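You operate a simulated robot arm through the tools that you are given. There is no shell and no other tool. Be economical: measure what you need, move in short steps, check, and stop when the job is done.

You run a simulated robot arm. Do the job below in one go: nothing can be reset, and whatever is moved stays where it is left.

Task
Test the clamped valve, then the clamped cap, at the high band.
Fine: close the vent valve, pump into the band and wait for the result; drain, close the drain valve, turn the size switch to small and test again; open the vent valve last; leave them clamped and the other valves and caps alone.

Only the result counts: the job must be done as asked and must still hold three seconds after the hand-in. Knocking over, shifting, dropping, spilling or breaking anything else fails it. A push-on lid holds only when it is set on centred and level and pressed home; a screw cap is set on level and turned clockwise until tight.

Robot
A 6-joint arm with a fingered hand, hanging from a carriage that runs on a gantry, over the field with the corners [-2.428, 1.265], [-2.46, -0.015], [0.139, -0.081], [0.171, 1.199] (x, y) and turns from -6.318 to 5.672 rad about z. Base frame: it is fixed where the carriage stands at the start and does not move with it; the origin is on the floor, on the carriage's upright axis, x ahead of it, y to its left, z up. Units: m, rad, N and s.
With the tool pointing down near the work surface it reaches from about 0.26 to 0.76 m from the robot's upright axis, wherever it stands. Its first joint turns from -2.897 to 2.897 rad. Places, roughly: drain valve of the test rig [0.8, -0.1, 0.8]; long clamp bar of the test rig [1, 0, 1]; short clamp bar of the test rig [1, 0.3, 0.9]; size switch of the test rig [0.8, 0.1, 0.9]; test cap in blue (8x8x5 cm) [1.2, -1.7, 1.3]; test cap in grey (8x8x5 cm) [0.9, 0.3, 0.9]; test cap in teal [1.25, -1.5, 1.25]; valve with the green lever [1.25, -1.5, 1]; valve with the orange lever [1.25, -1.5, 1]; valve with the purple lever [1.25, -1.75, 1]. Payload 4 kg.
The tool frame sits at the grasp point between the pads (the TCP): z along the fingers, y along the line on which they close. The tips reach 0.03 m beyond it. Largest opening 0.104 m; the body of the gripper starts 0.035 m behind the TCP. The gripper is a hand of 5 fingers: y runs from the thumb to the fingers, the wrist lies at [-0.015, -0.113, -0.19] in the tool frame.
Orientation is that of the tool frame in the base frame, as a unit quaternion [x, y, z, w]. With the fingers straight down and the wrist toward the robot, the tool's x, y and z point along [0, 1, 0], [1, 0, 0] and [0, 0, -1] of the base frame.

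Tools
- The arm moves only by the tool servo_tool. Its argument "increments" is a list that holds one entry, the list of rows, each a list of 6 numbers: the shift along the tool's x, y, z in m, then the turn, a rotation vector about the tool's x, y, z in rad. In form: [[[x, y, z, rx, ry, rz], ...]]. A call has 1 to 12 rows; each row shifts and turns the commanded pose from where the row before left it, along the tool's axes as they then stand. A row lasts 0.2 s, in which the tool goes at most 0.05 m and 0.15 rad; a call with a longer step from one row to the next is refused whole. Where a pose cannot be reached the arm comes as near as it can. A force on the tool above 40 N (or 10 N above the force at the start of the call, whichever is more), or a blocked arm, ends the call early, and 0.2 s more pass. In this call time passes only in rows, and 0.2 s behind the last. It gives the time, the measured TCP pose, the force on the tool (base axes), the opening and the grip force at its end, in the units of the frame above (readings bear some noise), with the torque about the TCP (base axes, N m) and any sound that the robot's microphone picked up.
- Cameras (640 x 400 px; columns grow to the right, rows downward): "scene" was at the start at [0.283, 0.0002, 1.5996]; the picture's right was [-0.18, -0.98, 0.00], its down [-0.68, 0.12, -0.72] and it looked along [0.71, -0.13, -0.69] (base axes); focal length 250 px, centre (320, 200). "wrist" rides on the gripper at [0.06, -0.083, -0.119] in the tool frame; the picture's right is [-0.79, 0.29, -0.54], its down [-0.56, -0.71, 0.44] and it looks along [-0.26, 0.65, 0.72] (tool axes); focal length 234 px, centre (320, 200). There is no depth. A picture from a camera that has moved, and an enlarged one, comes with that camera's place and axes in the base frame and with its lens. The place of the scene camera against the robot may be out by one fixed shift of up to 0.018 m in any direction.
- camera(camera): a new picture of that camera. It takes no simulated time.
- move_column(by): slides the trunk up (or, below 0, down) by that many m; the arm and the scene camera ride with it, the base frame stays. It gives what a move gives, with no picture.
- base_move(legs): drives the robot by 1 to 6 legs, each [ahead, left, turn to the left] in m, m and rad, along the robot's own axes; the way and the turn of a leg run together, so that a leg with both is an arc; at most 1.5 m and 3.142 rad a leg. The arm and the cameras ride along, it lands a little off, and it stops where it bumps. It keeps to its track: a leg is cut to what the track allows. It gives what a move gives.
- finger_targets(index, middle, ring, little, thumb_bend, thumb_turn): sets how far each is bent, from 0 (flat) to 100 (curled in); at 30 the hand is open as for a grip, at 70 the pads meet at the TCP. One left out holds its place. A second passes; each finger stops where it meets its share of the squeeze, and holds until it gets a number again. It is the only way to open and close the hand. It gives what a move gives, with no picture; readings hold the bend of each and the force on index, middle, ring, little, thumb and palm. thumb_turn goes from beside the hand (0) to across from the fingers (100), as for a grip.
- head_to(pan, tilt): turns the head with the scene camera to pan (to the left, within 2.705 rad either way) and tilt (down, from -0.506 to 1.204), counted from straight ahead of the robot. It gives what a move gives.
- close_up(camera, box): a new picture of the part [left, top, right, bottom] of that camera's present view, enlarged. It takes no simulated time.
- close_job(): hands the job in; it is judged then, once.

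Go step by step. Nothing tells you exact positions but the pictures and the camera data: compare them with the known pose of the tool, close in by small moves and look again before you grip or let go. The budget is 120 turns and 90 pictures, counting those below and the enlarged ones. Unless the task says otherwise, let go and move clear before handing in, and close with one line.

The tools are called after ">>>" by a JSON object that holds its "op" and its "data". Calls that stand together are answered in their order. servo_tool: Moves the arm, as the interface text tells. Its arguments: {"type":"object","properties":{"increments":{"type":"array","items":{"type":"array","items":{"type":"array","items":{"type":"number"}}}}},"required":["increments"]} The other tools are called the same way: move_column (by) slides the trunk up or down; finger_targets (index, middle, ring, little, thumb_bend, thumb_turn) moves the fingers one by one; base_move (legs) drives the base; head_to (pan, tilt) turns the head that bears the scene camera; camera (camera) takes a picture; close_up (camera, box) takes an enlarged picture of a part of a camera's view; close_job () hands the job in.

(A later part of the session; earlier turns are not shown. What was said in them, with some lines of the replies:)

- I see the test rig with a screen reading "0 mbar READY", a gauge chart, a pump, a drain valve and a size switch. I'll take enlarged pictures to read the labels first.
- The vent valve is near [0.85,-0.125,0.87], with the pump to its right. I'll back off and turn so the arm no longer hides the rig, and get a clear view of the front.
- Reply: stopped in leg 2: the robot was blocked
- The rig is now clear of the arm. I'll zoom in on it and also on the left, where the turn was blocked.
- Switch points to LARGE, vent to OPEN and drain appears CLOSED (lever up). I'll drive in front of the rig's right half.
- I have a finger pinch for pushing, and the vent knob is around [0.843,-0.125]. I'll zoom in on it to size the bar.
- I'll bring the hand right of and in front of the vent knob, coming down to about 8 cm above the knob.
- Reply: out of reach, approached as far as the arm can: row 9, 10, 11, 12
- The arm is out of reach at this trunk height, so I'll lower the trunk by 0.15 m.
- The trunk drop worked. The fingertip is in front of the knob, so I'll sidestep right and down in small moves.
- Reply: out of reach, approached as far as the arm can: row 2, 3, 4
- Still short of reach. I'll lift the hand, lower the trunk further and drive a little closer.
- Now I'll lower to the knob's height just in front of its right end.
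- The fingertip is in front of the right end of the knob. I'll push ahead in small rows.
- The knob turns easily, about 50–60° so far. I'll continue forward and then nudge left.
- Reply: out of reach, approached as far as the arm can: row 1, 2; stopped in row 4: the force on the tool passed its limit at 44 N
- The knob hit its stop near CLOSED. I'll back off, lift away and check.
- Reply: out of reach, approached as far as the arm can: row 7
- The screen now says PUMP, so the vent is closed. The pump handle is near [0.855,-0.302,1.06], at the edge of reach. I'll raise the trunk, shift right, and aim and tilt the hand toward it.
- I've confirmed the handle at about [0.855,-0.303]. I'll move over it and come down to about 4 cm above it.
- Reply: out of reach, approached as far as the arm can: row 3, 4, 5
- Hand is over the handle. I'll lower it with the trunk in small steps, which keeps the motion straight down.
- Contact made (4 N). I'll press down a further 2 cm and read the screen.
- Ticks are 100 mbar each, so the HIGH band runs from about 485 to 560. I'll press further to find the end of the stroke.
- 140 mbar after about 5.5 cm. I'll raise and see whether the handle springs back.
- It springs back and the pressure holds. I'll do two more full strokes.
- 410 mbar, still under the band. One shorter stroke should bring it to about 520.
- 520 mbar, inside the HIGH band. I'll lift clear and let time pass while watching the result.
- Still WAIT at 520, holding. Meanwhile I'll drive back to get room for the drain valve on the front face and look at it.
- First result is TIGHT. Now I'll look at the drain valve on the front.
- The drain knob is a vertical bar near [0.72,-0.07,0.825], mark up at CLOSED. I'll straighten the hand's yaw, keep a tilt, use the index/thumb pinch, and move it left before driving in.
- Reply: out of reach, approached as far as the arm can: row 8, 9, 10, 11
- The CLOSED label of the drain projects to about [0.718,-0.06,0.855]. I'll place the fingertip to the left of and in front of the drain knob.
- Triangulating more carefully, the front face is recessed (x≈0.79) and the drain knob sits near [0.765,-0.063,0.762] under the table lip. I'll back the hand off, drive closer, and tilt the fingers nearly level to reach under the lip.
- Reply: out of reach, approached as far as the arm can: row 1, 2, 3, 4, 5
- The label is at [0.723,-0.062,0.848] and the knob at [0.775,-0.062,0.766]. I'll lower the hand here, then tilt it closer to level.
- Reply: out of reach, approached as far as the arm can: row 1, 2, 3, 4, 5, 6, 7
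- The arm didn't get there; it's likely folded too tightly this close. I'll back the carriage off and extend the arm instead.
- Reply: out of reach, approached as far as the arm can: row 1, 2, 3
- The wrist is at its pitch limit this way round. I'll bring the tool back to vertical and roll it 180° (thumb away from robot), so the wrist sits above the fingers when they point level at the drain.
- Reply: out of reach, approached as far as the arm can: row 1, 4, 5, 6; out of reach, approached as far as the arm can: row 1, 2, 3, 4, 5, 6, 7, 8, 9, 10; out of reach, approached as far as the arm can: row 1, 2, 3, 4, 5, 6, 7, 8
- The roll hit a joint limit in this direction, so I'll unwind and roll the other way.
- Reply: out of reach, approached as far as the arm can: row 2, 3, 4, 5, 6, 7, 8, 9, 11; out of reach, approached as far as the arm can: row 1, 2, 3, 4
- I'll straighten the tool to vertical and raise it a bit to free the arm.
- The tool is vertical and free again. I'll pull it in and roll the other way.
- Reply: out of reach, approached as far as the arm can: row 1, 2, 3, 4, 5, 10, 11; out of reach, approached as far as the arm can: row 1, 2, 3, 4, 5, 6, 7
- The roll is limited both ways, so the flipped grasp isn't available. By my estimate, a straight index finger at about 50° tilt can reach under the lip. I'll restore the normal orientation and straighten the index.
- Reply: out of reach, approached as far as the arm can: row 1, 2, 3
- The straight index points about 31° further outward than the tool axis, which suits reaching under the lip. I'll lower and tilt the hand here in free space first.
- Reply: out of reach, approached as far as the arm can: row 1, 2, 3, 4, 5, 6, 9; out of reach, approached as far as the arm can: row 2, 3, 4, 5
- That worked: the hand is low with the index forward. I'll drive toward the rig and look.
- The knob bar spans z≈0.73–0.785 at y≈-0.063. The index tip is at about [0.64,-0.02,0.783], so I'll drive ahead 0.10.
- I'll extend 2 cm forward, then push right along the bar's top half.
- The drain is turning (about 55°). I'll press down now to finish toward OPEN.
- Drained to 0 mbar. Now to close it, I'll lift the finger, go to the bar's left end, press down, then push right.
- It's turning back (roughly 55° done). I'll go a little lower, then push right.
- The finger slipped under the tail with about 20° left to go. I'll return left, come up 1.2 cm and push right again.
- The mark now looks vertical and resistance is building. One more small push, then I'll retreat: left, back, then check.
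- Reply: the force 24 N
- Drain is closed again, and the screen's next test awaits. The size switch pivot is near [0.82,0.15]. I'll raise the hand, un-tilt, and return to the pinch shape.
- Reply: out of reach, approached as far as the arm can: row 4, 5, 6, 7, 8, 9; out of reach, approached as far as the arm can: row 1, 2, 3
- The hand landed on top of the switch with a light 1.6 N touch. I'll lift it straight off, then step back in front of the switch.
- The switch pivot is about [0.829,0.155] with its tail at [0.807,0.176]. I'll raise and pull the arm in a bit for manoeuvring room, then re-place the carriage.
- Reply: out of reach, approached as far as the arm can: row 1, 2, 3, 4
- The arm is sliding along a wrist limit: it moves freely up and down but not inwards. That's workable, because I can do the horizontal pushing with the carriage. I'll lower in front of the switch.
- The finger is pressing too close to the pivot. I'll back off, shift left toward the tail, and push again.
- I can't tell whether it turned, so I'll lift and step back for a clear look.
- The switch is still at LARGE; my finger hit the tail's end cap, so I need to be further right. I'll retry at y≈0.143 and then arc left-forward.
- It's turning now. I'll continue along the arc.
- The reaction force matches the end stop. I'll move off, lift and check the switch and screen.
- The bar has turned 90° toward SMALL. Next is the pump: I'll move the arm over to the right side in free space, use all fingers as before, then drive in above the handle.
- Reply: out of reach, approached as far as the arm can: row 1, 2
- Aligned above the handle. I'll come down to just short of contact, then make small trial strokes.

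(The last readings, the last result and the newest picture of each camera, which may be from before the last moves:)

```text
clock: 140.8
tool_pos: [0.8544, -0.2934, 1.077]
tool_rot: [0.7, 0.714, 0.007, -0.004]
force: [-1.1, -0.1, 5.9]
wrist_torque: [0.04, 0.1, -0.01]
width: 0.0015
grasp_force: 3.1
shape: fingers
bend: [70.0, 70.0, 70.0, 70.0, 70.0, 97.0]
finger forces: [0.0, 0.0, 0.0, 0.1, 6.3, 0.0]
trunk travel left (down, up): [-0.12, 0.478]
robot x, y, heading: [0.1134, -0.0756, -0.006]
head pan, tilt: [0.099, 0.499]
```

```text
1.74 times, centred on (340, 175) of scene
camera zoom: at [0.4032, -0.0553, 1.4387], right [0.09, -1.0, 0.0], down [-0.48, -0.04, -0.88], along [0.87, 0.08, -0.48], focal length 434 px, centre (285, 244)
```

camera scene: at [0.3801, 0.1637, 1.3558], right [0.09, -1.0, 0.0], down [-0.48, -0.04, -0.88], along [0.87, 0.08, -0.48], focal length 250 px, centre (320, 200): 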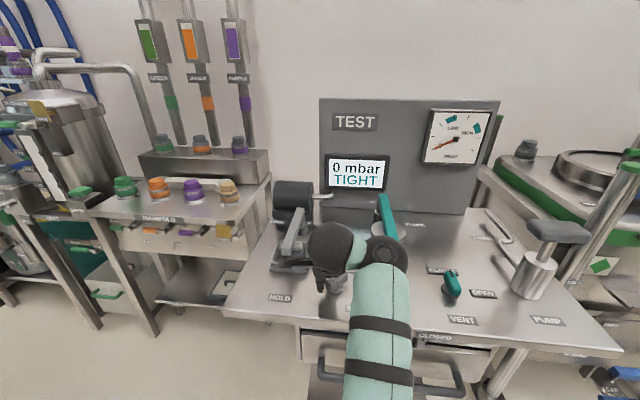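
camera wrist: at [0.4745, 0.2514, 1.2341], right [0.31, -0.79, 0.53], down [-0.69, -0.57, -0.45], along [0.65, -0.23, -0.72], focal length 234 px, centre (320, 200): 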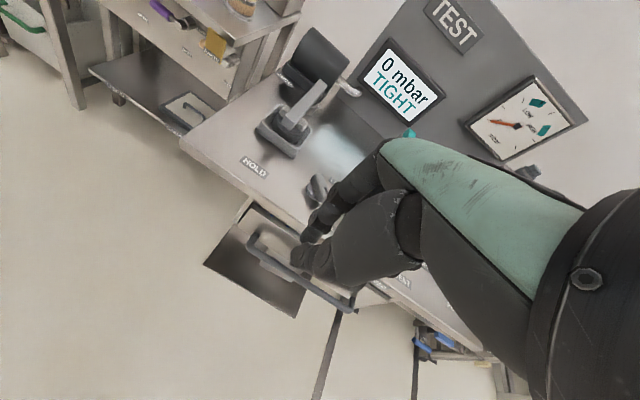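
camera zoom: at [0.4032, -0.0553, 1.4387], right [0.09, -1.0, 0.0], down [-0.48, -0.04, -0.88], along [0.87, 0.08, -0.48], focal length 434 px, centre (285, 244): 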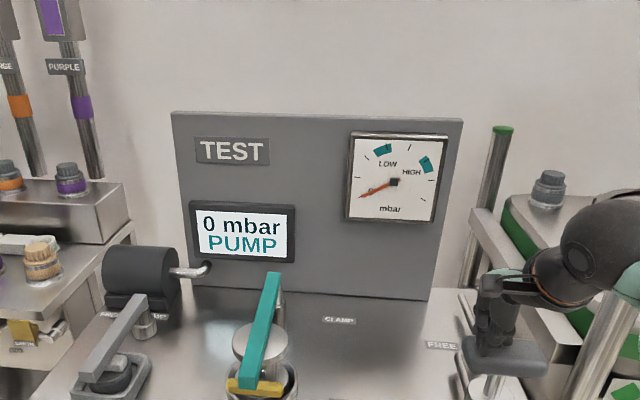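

The screen shows PUMP again, so the second test is ready. I'll press 2 cm and read, since the small chamber may rise faster.

>>> {"op": "move_column", "data": {"by": -0.02}}

>>> {"op": "close_up", "data": {"camera": "scene", "box": [240, 110, 440, 230]}}

```text
clock: 141.5
tool_pos: [0.8538, -0.2925, 1.0566]
tool_rot: [0.7, 0.714, 0.007, -0.005]
force: [-2.2, 0.3, 9.9]
wrist_torque: [0.06, 0.25, 0.02]
width: 0.002
grasp_force: 4.9
shape: fingers
bend: [70.0, 70.0, 70.0, 70.0, 70.0, 97.0]
finger forces: [0.1, 0.1, 0.0, 0.0, 10.2, 0.0]
trunk travel left (down, up): [-0.1, 0.498]
robot x, y, heading: [0.1082, -0.0724, -0.011]
head pan, tilt: [0.099, 0.499]
```

```text
3.20 times, centred on (340, 170) of scene
camera zoom: at [0.4034, -0.0553, 1.4187], right [0.09, -1.0, 0.0], down [-0.48, -0.04, -0.88], along [0.87, 0.08, -0.48], focal length 798 px, centre (256, 296)
```

zoom: 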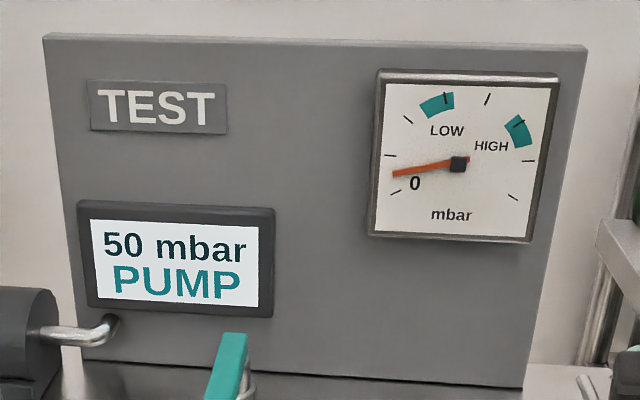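

Same rate, 2.5 mbar/mm. I'll finish this stroke, then two full ones.

>>> {"op": "move_column", "data": {"by": -0.035}}

>>> {"op": "move_column", "data": {"by": 0.065}}

>>> {"op": "move_column", "data": {"by": -0.065}}

>>> {"op": "move_column", "data": {"by": 0.065}}

>>> {"op": "move_column", "data": {"by": -0.065}}

>>> {"op": "move_column", "data": {"by": 0.065}}

>>> {"op": "close_up", "data": {"camera": "scene", "box": [240, 110, 440, 230]}}

```text
clock: 142.1
tool_pos: [0.8559, -0.2935, 1.0375]
tool_rot: [0.699, 0.715, 0.012, 0.005]
force: [-4.2, 1.3, 15.0]
wrist_torque: [0.13, 0.34, 0.03]
width: 0.0032
grasp_force: 7.3
shape: fingers
bend: [70.0, 70.0, 70.0, 70.0, 70.0, 96.0]
finger forces: [0.0, 0.0, 0.0, 0.0, 15.7, 0.1]
trunk travel left (down, up): [-0.071, 0.527]
robot x, y, heading: [0.1081, -0.0755, -0.009]
head pan, tilt: [0.099, 0.499]
stopped: the force on the tool passed its limit at 47 N (the readings are from after the stop); the commanded pose is now the measured one
```

```text
clock: 143.2
tool_pos: [0.8555, -0.293, 1.0985]
tool_rot: [0.7, 0.714, 0.009, 0.001]
force: [-0.1, 0.4, -0.2]
wrist_torque: [-0.01, -0.01, -0.02]
width: 0.0012
grasp_force: 0.1
shape: fingers
bend: [70.0, 70.0, 70.0, 70.0, 70.0, 97.0]
finger forces: [0.0, 0.0, 0.0, 0.1, 0.1, 0.0]
trunk travel left (down, up): [-0.136, 0.462]
robot x, y, heading: [0.1132, -0.0771, -0.008]
head pan, tilt: [0.099, 0.499]
```

```text
clock: 144.2
tool_pos: [0.857, -0.2933, 1.0377]
tool_rot: [0.7, 0.714, 0.011, 0.003]
force: [-3.8, 1.2, 15.3]
wrist_torque: [0.15, 0.3, 0.03]
width: 0.0019
grasp_force: 7.8
shape: fingers
bend: [70.0, 70.0, 70.0, 70.0, 70.0, 97.0]
finger forces: [0.0, 0.0, 0.0, 0.1, 15.3, 0.1]
trunk travel left (down, up): [-0.071, 0.527]
robot x, y, heading: [0.11, -0.0762, -0.006]
head pan, tilt: [0.099, 0.499]
```

```text
clock: 145.2
tool_pos: [0.855, -0.2927, 1.0983]
tool_rot: [0.7, 0.715, 0.01, 0.001]
force: [-0.3, 0.1, -0.2]
wrist_torque: [-0.04, -0.04, 0.02]
width: 0.0008
grasp_force: 0.0
shape: fingers
bend: [70.0, 70.0, 70.0, 70.0, 70.0, 97.0]
finger forces: [0.0, 0.1, 0.0, 0.1, 0.0, 0.0]
trunk travel left (down, up): [-0.136, 0.462]
robot x, y, heading: [0.11, -0.0779, -0.004]
head pan, tilt: [0.099, 0.499]
```

```text
clock: 146.3
tool_pos: [0.8561, -0.2929, 1.0361]
tool_rot: [0.7, 0.714, 0.01, 0.003]
force: [-4.0, -0.7, 14.6]
wrist_torque: [0.13, 0.27, 0.01]
width: 0.0019
grasp_force: 7.6
shape: fingers
bend: [70.0, 70.0, 70.0, 70.0, 70.0, 97.0]
finger forces: [0.1, 0.0, 0.0, 0.0, 15.2, 0.1]
trunk travel left (down, up): [-0.071, 0.527]
robot x, y, heading: [0.1107, -0.0778, -0.013]
head pan, tilt: [0.099, 0.499]
```

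```text
clock: 147.3
tool_pos: [0.8548, -0.2933, 1.0993]
tool_rot: [0.699, 0.715, 0.01, 0.001]
force: [-0.5, -0.7, -0.2]
wrist_torque: [0.01, -0.03, 0.0]
width: 0.0009
grasp_force: 0.0
shape: fingers
bend: [70.0, 70.0, 70.0, 70.0, 70.0, 97.0]
finger forces: [0.0, 0.1, 0.1, 0.1, 0.0, 0.0]
trunk travel left (down, up): [-0.136, 0.462]
robot x, y, heading: [0.1112, -0.0767, -0.01]
head pan, tilt: [0.099, 0.499]
```

```text
3.20 times, centred on (340, 170) of scene
camera zoom: at [0.4027, -0.0551, 1.4539], right [0.09, -1.0, 0.0], down [-0.48, -0.04, -0.88], along [0.87, 0.08, -0.48], focal length 798 px, centre (256, 296)
```

zoom: 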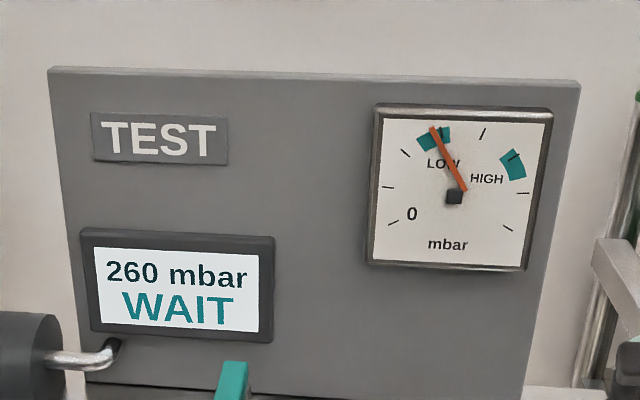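

260 mbar — lower than expected, so either the strokes were shorter or this one leaks. I'll do two more full strokes quickly and re-read.

>>> {"op": "move_column", "data": {"by": -0.065}}

>>> {"op": "move_column", "data": {"by": 0.065}}

>>> {"op": "close_up", "data": {"camera": "scene", "box": [240, 110, 440, 230]}}

>>> {"op": "move_column", "data": {"by": -0.065}}

>>> {"op": "close_up", "data": {"camera": "scene", "box": [240, 90, 440, 210]}}

```text
clock: 148.4
tool_pos: [0.8559, -0.2934, 1.0365]
tool_rot: [0.699, 0.715, 0.012, 0.003]
force: [-4.0, 0.0, 15.5]
wrist_torque: [0.14, 0.31, 0.01]
width: 0.0018
grasp_force: 7.7
shape: fingers
bend: [70.0, 70.0, 70.0, 70.0, 70.0, 97.0]
finger forces: [0.0, 0.0, 0.0, 0.0, 15.3, 0.0]
trunk travel left (down, up): [-0.071, 0.527]
robot x, y, heading: [0.1118, -0.0753, -0.006]
head pan, tilt: [0.099, 0.499]
```

```text
clock: 149.4
tool_pos: [0.8561, -0.2929, 1.0987]
tool_rot: [0.7, 0.714, 0.01, 0.001]
force: [0.2, 0.1, 0.5]
wrist_torque: [-0.01, 0.01, -0.03]
width: 0.0009
grasp_force: 0.1
shape: fingers
bend: [70.0, 70.0, 70.0, 70.0, 70.0, 97.0]
finger forces: [0.0, 0.0, 0.0, 0.0, 0.0, 0.0]
trunk travel left (down, up): [-0.136, 0.462]
robot x, y, heading: [0.1132, -0.074, -0.006]
head pan, tilt: [0.099, 0.499]
```

```text
3.20 times, centred on (340, 170) of scene
camera zoom: at [0.4027, -0.0551, 1.4539], right [0.09, -1.0, 0.0], down [-0.48, -0.04, -0.88], along [0.87, 0.08, -0.48], focal length 798 px, centre (256, 296)
```

zoom: 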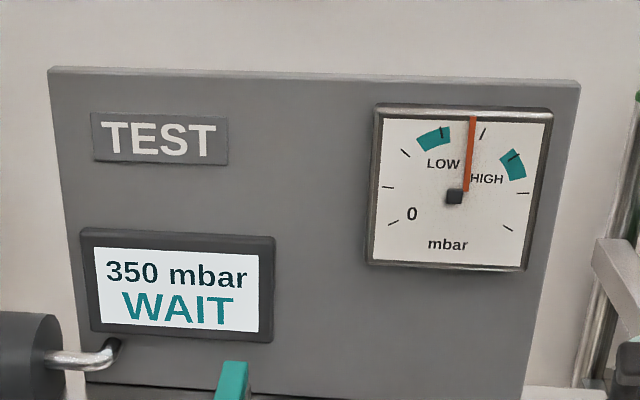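

```text
clock: 150.4
tool_pos: [0.8569, -0.2925, 1.0369]
tool_rot: [0.7, 0.715, 0.01, 0.003]
force: [-3.3, 0.8, 14.7]
wrist_torque: [0.15, 0.3, 0.04]
width: 0.0018
grasp_force: 8.1
shape: fingers
bend: [70.0, 70.0, 70.0, 70.0, 70.0, 97.0]
finger forces: [0.2, 0.1, 0.0, 0.0, 15.2, 0.1]
trunk travel left (down, up): [-0.071, 0.527]
robot x, y, heading: [0.1114, -0.0747, 0.001]
head pan, tilt: [0.099, 0.499]
```

```text
3.20 times, centred on (340, 150) of scene
camera zoom: at [0.4035, -0.0555, 1.3893], right [0.09, -1.0, 0.0], down [-0.48, -0.04, -0.88], along [0.87, 0.08, -0.48], focal length 798 px, centre (256, 360)
```

zoom: 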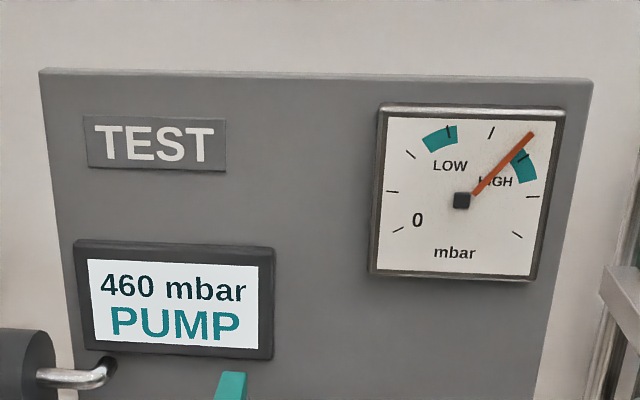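

460 and rising about 110 per stroke, with a slow loss. A slightly shorter stroke should land near 530.

>>> {"op": "move_column", "data": {"by": 0.065}}

>>> {"op": "move_column", "data": {"by": -0.053}}

>>> {"op": "close_up", "data": {"camera": "scene", "box": [240, 90, 440, 210]}}

```text
clock: 151.5
tool_pos: [0.8551, -0.293, 1.0984]
tool_rot: [0.7, 0.714, 0.01, 0.001]
force: [-0.8, 0.5, 0.5]
wrist_torque: [0.01, -0.01, 0.02]
width: 0.0008
grasp_force: 0.0
shape: fingers
bend: [70.0, 70.0, 70.0, 70.0, 70.0, 97.0]
finger forces: [0.1, 0.1, 0.2, 0.0, 0.0, 0.0]
trunk travel left (down, up): [-0.136, 0.462]
robot x, y, heading: [0.1102, -0.0767, -0.005]
head pan, tilt: [0.099, 0.499]
```

```text
clock: 152.4
tool_pos: [0.8555, -0.2932, 1.0485]
tool_rot: [0.7, 0.714, 0.01, 0.003]
force: [-3.7, 0.8, 12.2]
wrist_torque: [0.14, 0.24, 0.03]
width: 0.0015
grasp_force: 6.0
shape: fingers
bend: [70.0, 70.0, 70.0, 70.0, 70.0, 97.0]
finger forces: [0.0, 0.1, 0.0, 0.1, 12.4, 0.1]
trunk travel left (down, up): [-0.083, 0.515]
robot x, y, heading: [0.113, -0.0781, -0.008]
head pan, tilt: [0.099, 0.499]
```

```text
3.20 times, centred on (340, 150) of scene
camera zoom: at [0.4034, -0.0554, 1.4013], right [0.09, -1.0, 0.0], down [-0.48, -0.04, -0.88], along [0.87, 0.08, -0.48], focal length 798 px, centre (256, 360)
```

zoom: 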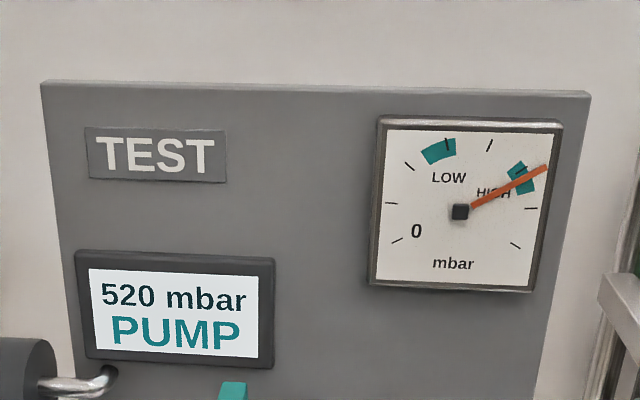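

520 in the HIGH band. I'll lift off and wait for the result.

>>> {"op": "move_column", "data": {"by": 0.13}}

>>> {"op": "servo_tool", "data": {"increments": [[[0, 0, 0, 0, 0, 0], [0, 0, 0, 0, 0, 0], [0, 0, 0, 0, 0, 0], [0, 0, 0, 0, 0, 0], [0, 0, 0, 0, 0, 0], [0, 0, 0, 0, 0, 0], [0, 0, 0, 0, 0, 0], [0, 0, 0, 0, 0, 0], [0, 0, 0, 0, 0, 0], [0, 0, 0, 0, 0, 0], [0, 0, 0, 0, 0, 0], [0, 0, 0, 0, 0, 0]]]}}

>>> {"op": "servo_tool", "data": {"increments": [[[0, 0, 0, 0, 0, 0], [0, 0, 0, 0, 0, 0], [0, 0, 0, 0, 0, 0], [0, 0, 0, 0, 0, 0], [0, 0, 0, 0, 0, 0], [0, 0, 0, 0, 0, 0], [0, 0, 0, 0, 0, 0], [0, 0, 0, 0, 0, 0], [0, 0, 0, 0, 0, 0], [0, 0, 0, 0, 0, 0], [0, 0, 0, 0, 0, 0], [0, 0, 0, 0, 0, 0]]]}}

>>> {"op": "base_move", "data": {"legs": [[-0.25, 0, 0]]}}

>>> {"op": "camera", "data": {"camera": "scene"}}

```text
clock: 154.0
tool_pos: [0.8551, -0.2928, 1.1752]
tool_rot: [0.7, 0.714, 0.011, 0.002]
force: [-0.2, 0.9, 0.0]
wrist_torque: [0.01, 0.02, -0.01]
width: 0.0009
grasp_force: 0.0
shape: fingers
bend: [70.0, 70.0, 70.0, 70.0, 70.0, 97.0]
finger forces: [0.0, 0.0, 0.0, 0.0, 0.0, 0.0]
trunk travel left (down, up): [-0.213, 0.385]
robot x, y, heading: [0.1086, -0.0811, -0.008]
head pan, tilt: [0.099, 0.499]
```

```text
clock: 156.6
tool_pos: [0.8566, -0.2935, 1.1768]
tool_rot: [0.7, 0.714, 0.01, 0.001]
force: [-0.4, 0.5, -0.6]
wrist_torque: [0.01, -0.03, -0.01]
width: 0.0004
grasp_force: 0.0
shape: fingers
bend: [70.0, 70.0, 70.0, 70.0, 70.0, 97.0]
finger forces: [0.1, 0.1, 0.1, 0.1, 0.0, 0.0]
trunk travel left (down, up): [-0.213, 0.385]
robot x, y, heading: [0.113, -0.076, -0.004]
head pan, tilt: [0.099, 0.499]
```

```text
clock: 159.2
tool_pos: [0.8557, -0.2933, 1.177]
tool_rot: [0.7, 0.714, 0.01, 0.002]
force: [-0.2, 0.2, 0.1]
wrist_torque: [0.03, -0.02, -0.01]
width: 0.0007
grasp_force: 0.0
shape: fingers
bend: [70.0, 70.0, 70.0, 70.0, 70.0, 97.0]
finger forces: [0.1, 0.0, 0.0, 0.1, 0.0, 0.0]
trunk travel left (down, up): [-0.213, 0.385]
robot x, y, heading: [0.1104, -0.0773, -0.009]
head pan, tilt: [0.099, 0.499]
```

```text
clock: 161.0
tool_pos: [0.6036, -0.2866, 1.1767]
tool_rot: [0.7, 0.714, 0.011, 0.002]
force: [0.2, 0.3, 0.3]
wrist_torque: [0.02, -0.03, 0.0]
width: 0.0009
grasp_force: 0.0
shape: fingers
bend: [70.0, 70.0, 70.0, 70.0, 70.0, 97.0]
finger forces: [0.0, 0.1, 0.1, 0.0, 0.0, 0.0]
trunk travel left (down, up): [-0.213, 0.385]
robot x, y, heading: [-0.1396, -0.0697, -0.013]
head pan, tilt: [0.099, 0.499]
```

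```text
7 pictures are left
camera scene: at [0.1503, -0.0486, 1.531], right [0.09, -1.0, 0.0], down [-0.48, -0.04, -0.88], along [0.87, 0.08, -0.48], focal length 250 px, centre (320, 200)
```

scene: 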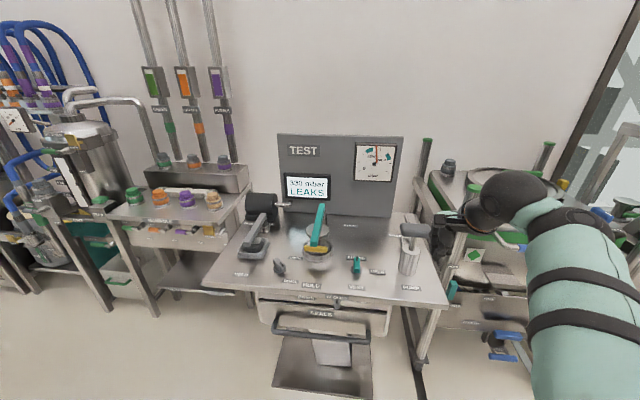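

The second result is LEAKS, so both tests are done. Last is the vent: I'll set the pinch shape again, lower the arm a bit, and position right-front of the vent knob.

>>> {"op": "finger_targets", "data": {"middle": 100, "ring": 100, "little": 100}}

>>> {"op": "servo_tool", "data": {"increments": [[[0.02, -0.025, 0.02, 0, 0, 0], [0.02, -0.025, 0.02, 0, 0, 0], [0.02, 0, 0.03, 0, 0, 0], [0.02, 0, 0.02, 0, 0, 0]]]}}

```text
clock: 162.0
tool_pos: [0.6027, -0.2851, 1.1769]
tool_rot: [0.7, 0.715, 0.011, 0.002]
force: [-0.2, -0.4, 0.2]
wrist_torque: [-0.01, -0.03, -0.05]
width: 0.0007
grasp_force: 0.1
shape: fingers
bend: [70.0, 100.0, 100.0, 100.0, 70.0, 97.0]
finger forces: [0.0, 0.0, 0.0, 0.0, 0.0, 0.0]
trunk travel left (down, up): [-0.213, 0.385]
robot x, y, heading: [-0.1414, -0.0702, -0.008]
head pan, tilt: [0.099, 0.499]
```

```text
clock: 163.0
tool_pos: [0.5564, -0.2076, 1.0856]
tool_rot: [0.7, 0.714, 0.011, 0.002]
force: [0.2, 0.7, -0.8]
wrist_torque: [0.0, 0.05, 0.04]
width: 0.0006
grasp_force: 0.1
shape: fingers
bend: [70.0, 100.0, 100.0, 100.0, 70.0, 97.0]
finger forces: [0.0, 0.0, 0.0, 0.0, 0.1, 0.1]
out of reach, approached as far as the arm can: row 2
trunk travel left (down, up): [-0.213, 0.385]
robot x, y, heading: [-0.146, -0.0705, -0.009]
head pan, tilt: [0.099, 0.499]
```

>>> {"op": "base_move", "data": {"legs": [[0.24, 0.038, 0]]}}

>>> {"op": "close_up", "data": {"camera": "wrist", "box": [160, 130, 420, 300]}}

```text
clock: 164.8
tool_pos: [0.8008, -0.1785, 1.0874]
tool_rot: [0.702, 0.712, 0.01, 0.002]
force: [-0.5, 0.4, 0.0]
wrist_torque: [0.02, 0.01, 0.01]
width: 0.0008
grasp_force: 0.1
shape: fingers
bend: [70.0, 100.0, 100.0, 100.0, 70.0, 97.0]
finger forces: [0.0, 0.0, 0.0, 0.0, 0.0, 0.1]
trunk travel left (down, up): [-0.213, 0.385]
robot x, y, heading: [0.1006, -0.035, -0.017]
head pan, tilt: [0.099, 0.499]
```

```text
2.35 times, centred on (290, 215) of wrist
camera zoom: at [0.7145, -0.1212, 1.2043], right [0.29, -0.79, 0.54], down [-0.69, -0.56, -0.45], along [0.66, -0.24, -0.71], focal length 551 px, centre (391, 165)
```

zoom: 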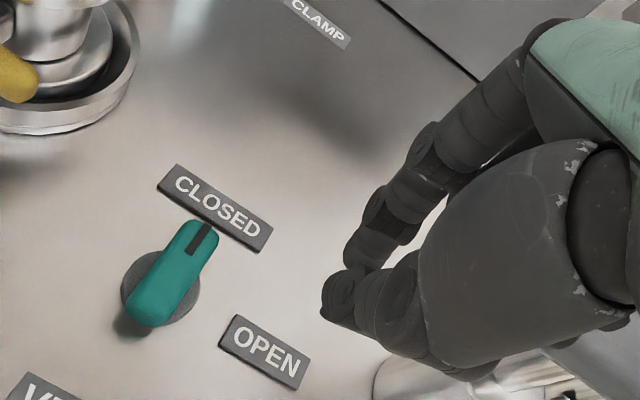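

The vent knob's pivot is at [0.842,-0.133] and its near tail at [0.812,-0.133]. I'll lower on the right side of the tail and push it left.

>>> {"op": "base_move", "data": {"legs": [[0.015, 0.002, 0]]}}

>>> {"op": "move_column", "data": {"by": -0.171}}

>>> {"op": "base_move", "data": {"legs": [[0, 0.025, 0], [-0.008, 0.016, 0]]}}

>>> {"op": "close_up", "data": {"camera": "wrist", "box": [160, 130, 420, 300]}}

```text
clock: 165.6
tool_pos: [0.8158, -0.1778, 1.086]
tool_rot: [0.702, 0.712, 0.011, 0.002]
force: [-0.2, -0.3, 0.3]
wrist_torque: [-0.01, 0.01, 0.02]
width: 0.0008
grasp_force: 0.0
shape: fingers
bend: [70.0, 100.0, 100.0, 100.0, 70.0, 97.0]
finger forces: [0.0, 0.0, 0.1, 0.0, 0.0, 0.0]
trunk travel left (down, up): [-0.213, 0.385]
robot x, y, heading: [0.1201, -0.033, -0.014]
head pan, tilt: [0.099, 0.499]
```

```text
clock: 167.6
tool_pos: [0.8158, -0.1779, 0.9159]
tool_rot: [0.702, 0.712, 0.01, 0.002]
force: [-1.2, 0.8, 0.2]
wrist_torque: [0.01, 0.0, -0.01]
width: 0.0007
grasp_force: 0.0
shape: fingers
bend: [70.0, 100.0, 100.0, 100.0, 70.0, 97.0]
finger forces: [0.0, 0.1, 0.1, 0.0, 0.0, 0.0]
trunk travel left (down, up): [-0.042, 0.556]
robot x, y, heading: [0.1166, -0.0349, -0.019]
head pan, tilt: [0.099, 0.499]
```

```text
clock: 168.7
tool_pos: [0.8072, -0.1361, 0.9142]
tool_rot: [0.703, 0.711, 0.01, 0.002]
force: [0.2, 0.4, 1.2]
wrist_torque: [-0.06, 0.03, 0.01]
width: 0.001
grasp_force: 0.1
shape: fingers
bend: [70.0, 100.0, 100.0, 100.0, 70.0, 97.0]
finger forces: [0.0, 0.0, 0.0, 0.1, 0.1, 0.0]
trunk travel left (down, up): [-0.042, 0.556]
robot x, y, heading: [0.1093, 0.0058, -0.015]
head pan, tilt: [0.099, 0.499]
```

```text
2.35 times, centred on (290, 215) of wrist
camera zoom: at [0.7216, -0.0787, 1.0328], right [0.29, -0.79, 0.54], down [-0.69, -0.56, -0.45], along [0.66, -0.24, -0.71], focal length 551 px, centre (391, 165)
```

zoom: 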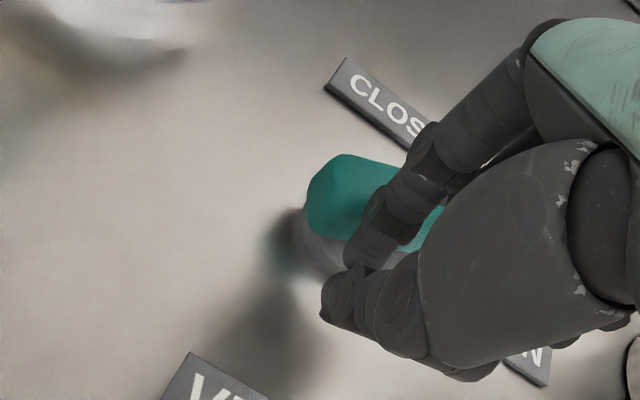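

It's turning. Now a bit further left, then forward to seat it at OPEN.

>>> {"op": "base_move", "data": {"legs": [[0, 0.014, 0], [0.018, 0.0, 0]]}}

>>> {"op": "close_up", "data": {"camera": "wrist", "box": [160, 130, 420, 300]}}

```text
clock: 169.9
tool_pos: [0.8263, -0.124, 0.9168]
tool_rot: [0.702, 0.712, 0.01, 0.003]
force: [-8.3, -0.3, 13.8]
wrist_torque: [0.08, 0.1, 0.05]
width: 0.0002
grasp_force: 9.7
shape: fingers
bend: [71.0, 100.0, 100.0, 100.0, 67.0, 97.0]
finger forces: [19.3, 0.1, 0.0, 0.0, 0.0, 0.0]
trunk travel left (down, up): [-0.042, 0.556]
robot x, y, heading: [0.1329, 0.0188, -0.021]
head pan, tilt: [0.099, 0.499]
```

```text
2.35 times, centred on (290, 215) of wrist
camera zoom: at [0.7399, -0.0658, 1.0345], right [0.29, -0.79, 0.54], down [-0.69, -0.56, -0.46], along [0.66, -0.24, -0.71], focal length 551 px, centre (391, 165)
```

zoom: 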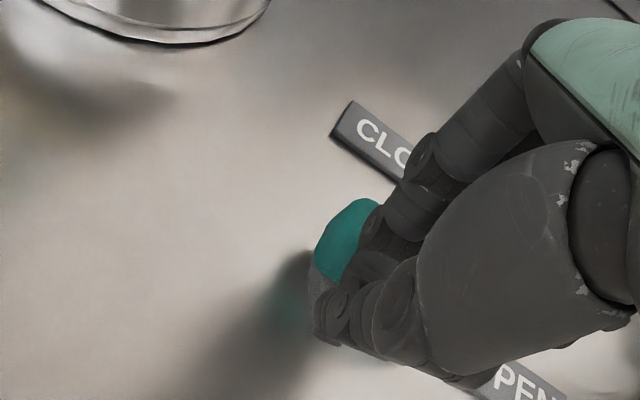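

It's at the stop. I'll back off, lift and check with the scene camera.

>>> {"op": "base_move", "data": {"legs": [[-0.05, 0, 0]]}}

>>> {"op": "move_column", "data": {"by": 0.22}}

>>> {"op": "base_move", "data": {"legs": [[-0.25, -0.09, 0]]}}

>>> {"op": "servo_tool", "data": {"increments": [[[-0.04, 0, 0, 0, 0, 0], [-0.04, 0, 0, 0, 0, 0], [-0.04, 0, 0, 0, 0, 0], [-0.04, 0, 0, 0, 0, 0]]]}}

>>> {"op": "close_up", "data": {"camera": "scene", "box": [210, 130, 450, 310]}}

```text
clock: 170.8
tool_pos: [0.7765, -0.1234, 0.9155]
tool_rot: [0.702, 0.712, 0.011, 0.003]
force: [-0.7, -0.8, -0.7]
wrist_torque: [0.02, -0.05, -0.01]
width: 0.0012
grasp_force: 0.0
shape: fingers
bend: [70.0, 100.0, 100.0, 100.0, 70.0, 97.0]
finger forces: [0.1, 0.0, 0.1, 0.0, 0.0, 0.0]
trunk travel left (down, up): [-0.042, 0.556]
robot x, y, heading: [0.0786, 0.0202, -0.013]
head pan, tilt: [0.099, 0.499]
```

```text
clock: 173.1
tool_pos: [0.7759, -0.1231, 1.1367]
tool_rot: [0.702, 0.712, 0.011, 0.003]
force: [0.2, 1.6, 0.0]
wrist_torque: [-0.01, 0.01, 0.02]
width: 0.0015
grasp_force: 0.1
shape: fingers
bend: [70.0, 100.0, 100.0, 100.0, 70.0, 97.0]
finger forces: [0.0, 0.0, 0.1, 0.0, 0.0, 0.1]
trunk travel left (down, up): [-0.262, 0.336]
robot x, y, heading: [0.0769, 0.021, -0.012]
head pan, tilt: [0.099, 0.499]
```

```text
clock: 175.0
tool_pos: [0.5294, -0.2103, 1.1374]
tool_rot: [0.703, 0.712, 0.011, 0.003]
force: [-0.2, 0.2, -0.9]
wrist_torque: [0.01, 0.03, 0.04]
width: 0.0015
grasp_force: 0.1
shape: fingers
bend: [70.0, 100.0, 100.0, 100.0, 70.0, 97.0]
finger forces: [0.0, 0.0, 0.0, 0.0, 0.0, 0.0]
trunk travel left (down, up): [-0.262, 0.336]
robot x, y, heading: [-0.1696, -0.0669, -0.016]
head pan, tilt: [0.099, 0.499]
```

```text
clock: 176.0
tool_pos: [0.5331, -0.3689, 1.1338]
tool_rot: [0.702, 0.712, 0.011, 0.003]
force: [-0.8, 0.0, 0.7]
wrist_torque: [0.0, 0.02, 0.02]
width: 0.0013
grasp_force: 0.1
shape: fingers
bend: [70.0, 100.0, 100.0, 100.0, 70.0, 97.0]
finger forces: [0.0, 0.0, 0.1, 0.0, 0.0, 0.0]
trunk travel left (down, up): [-0.262, 0.336]
robot x, y, heading: [-0.1686, -0.0651, -0.018]
head pan, tilt: [0.099, 0.499]
```

```text
2.22 times, centred on (330, 220) of scene
camera zoom: at [0.1233, -0.046, 1.58], right [0.08, -1.0, 0.0], down [-0.48, -0.04, -0.88], along [0.87, 0.07, -0.48], focal length 554 px, centre (298, 156)
```

zoom: 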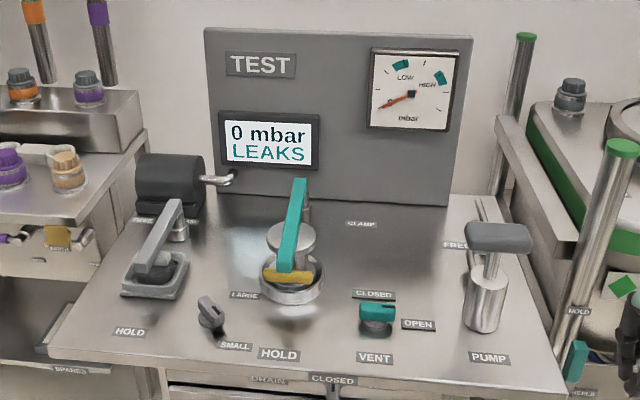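

The vent points to OPEN and pressure is 0. The switch is at SMALL, the drain is closed, both clamps are untouched and the hand is clear. I'm handing in.

>>> {"op": "close_job", "data": {}}

```text
The job is handed in.
```

I tested both parts in the HIGH band at about 520 mbar: the clamped valve read TIGHT and the clamped cap read LEAKS. The drain is closed, the vent is open again at 0 mbar, and both parts are still clamped.
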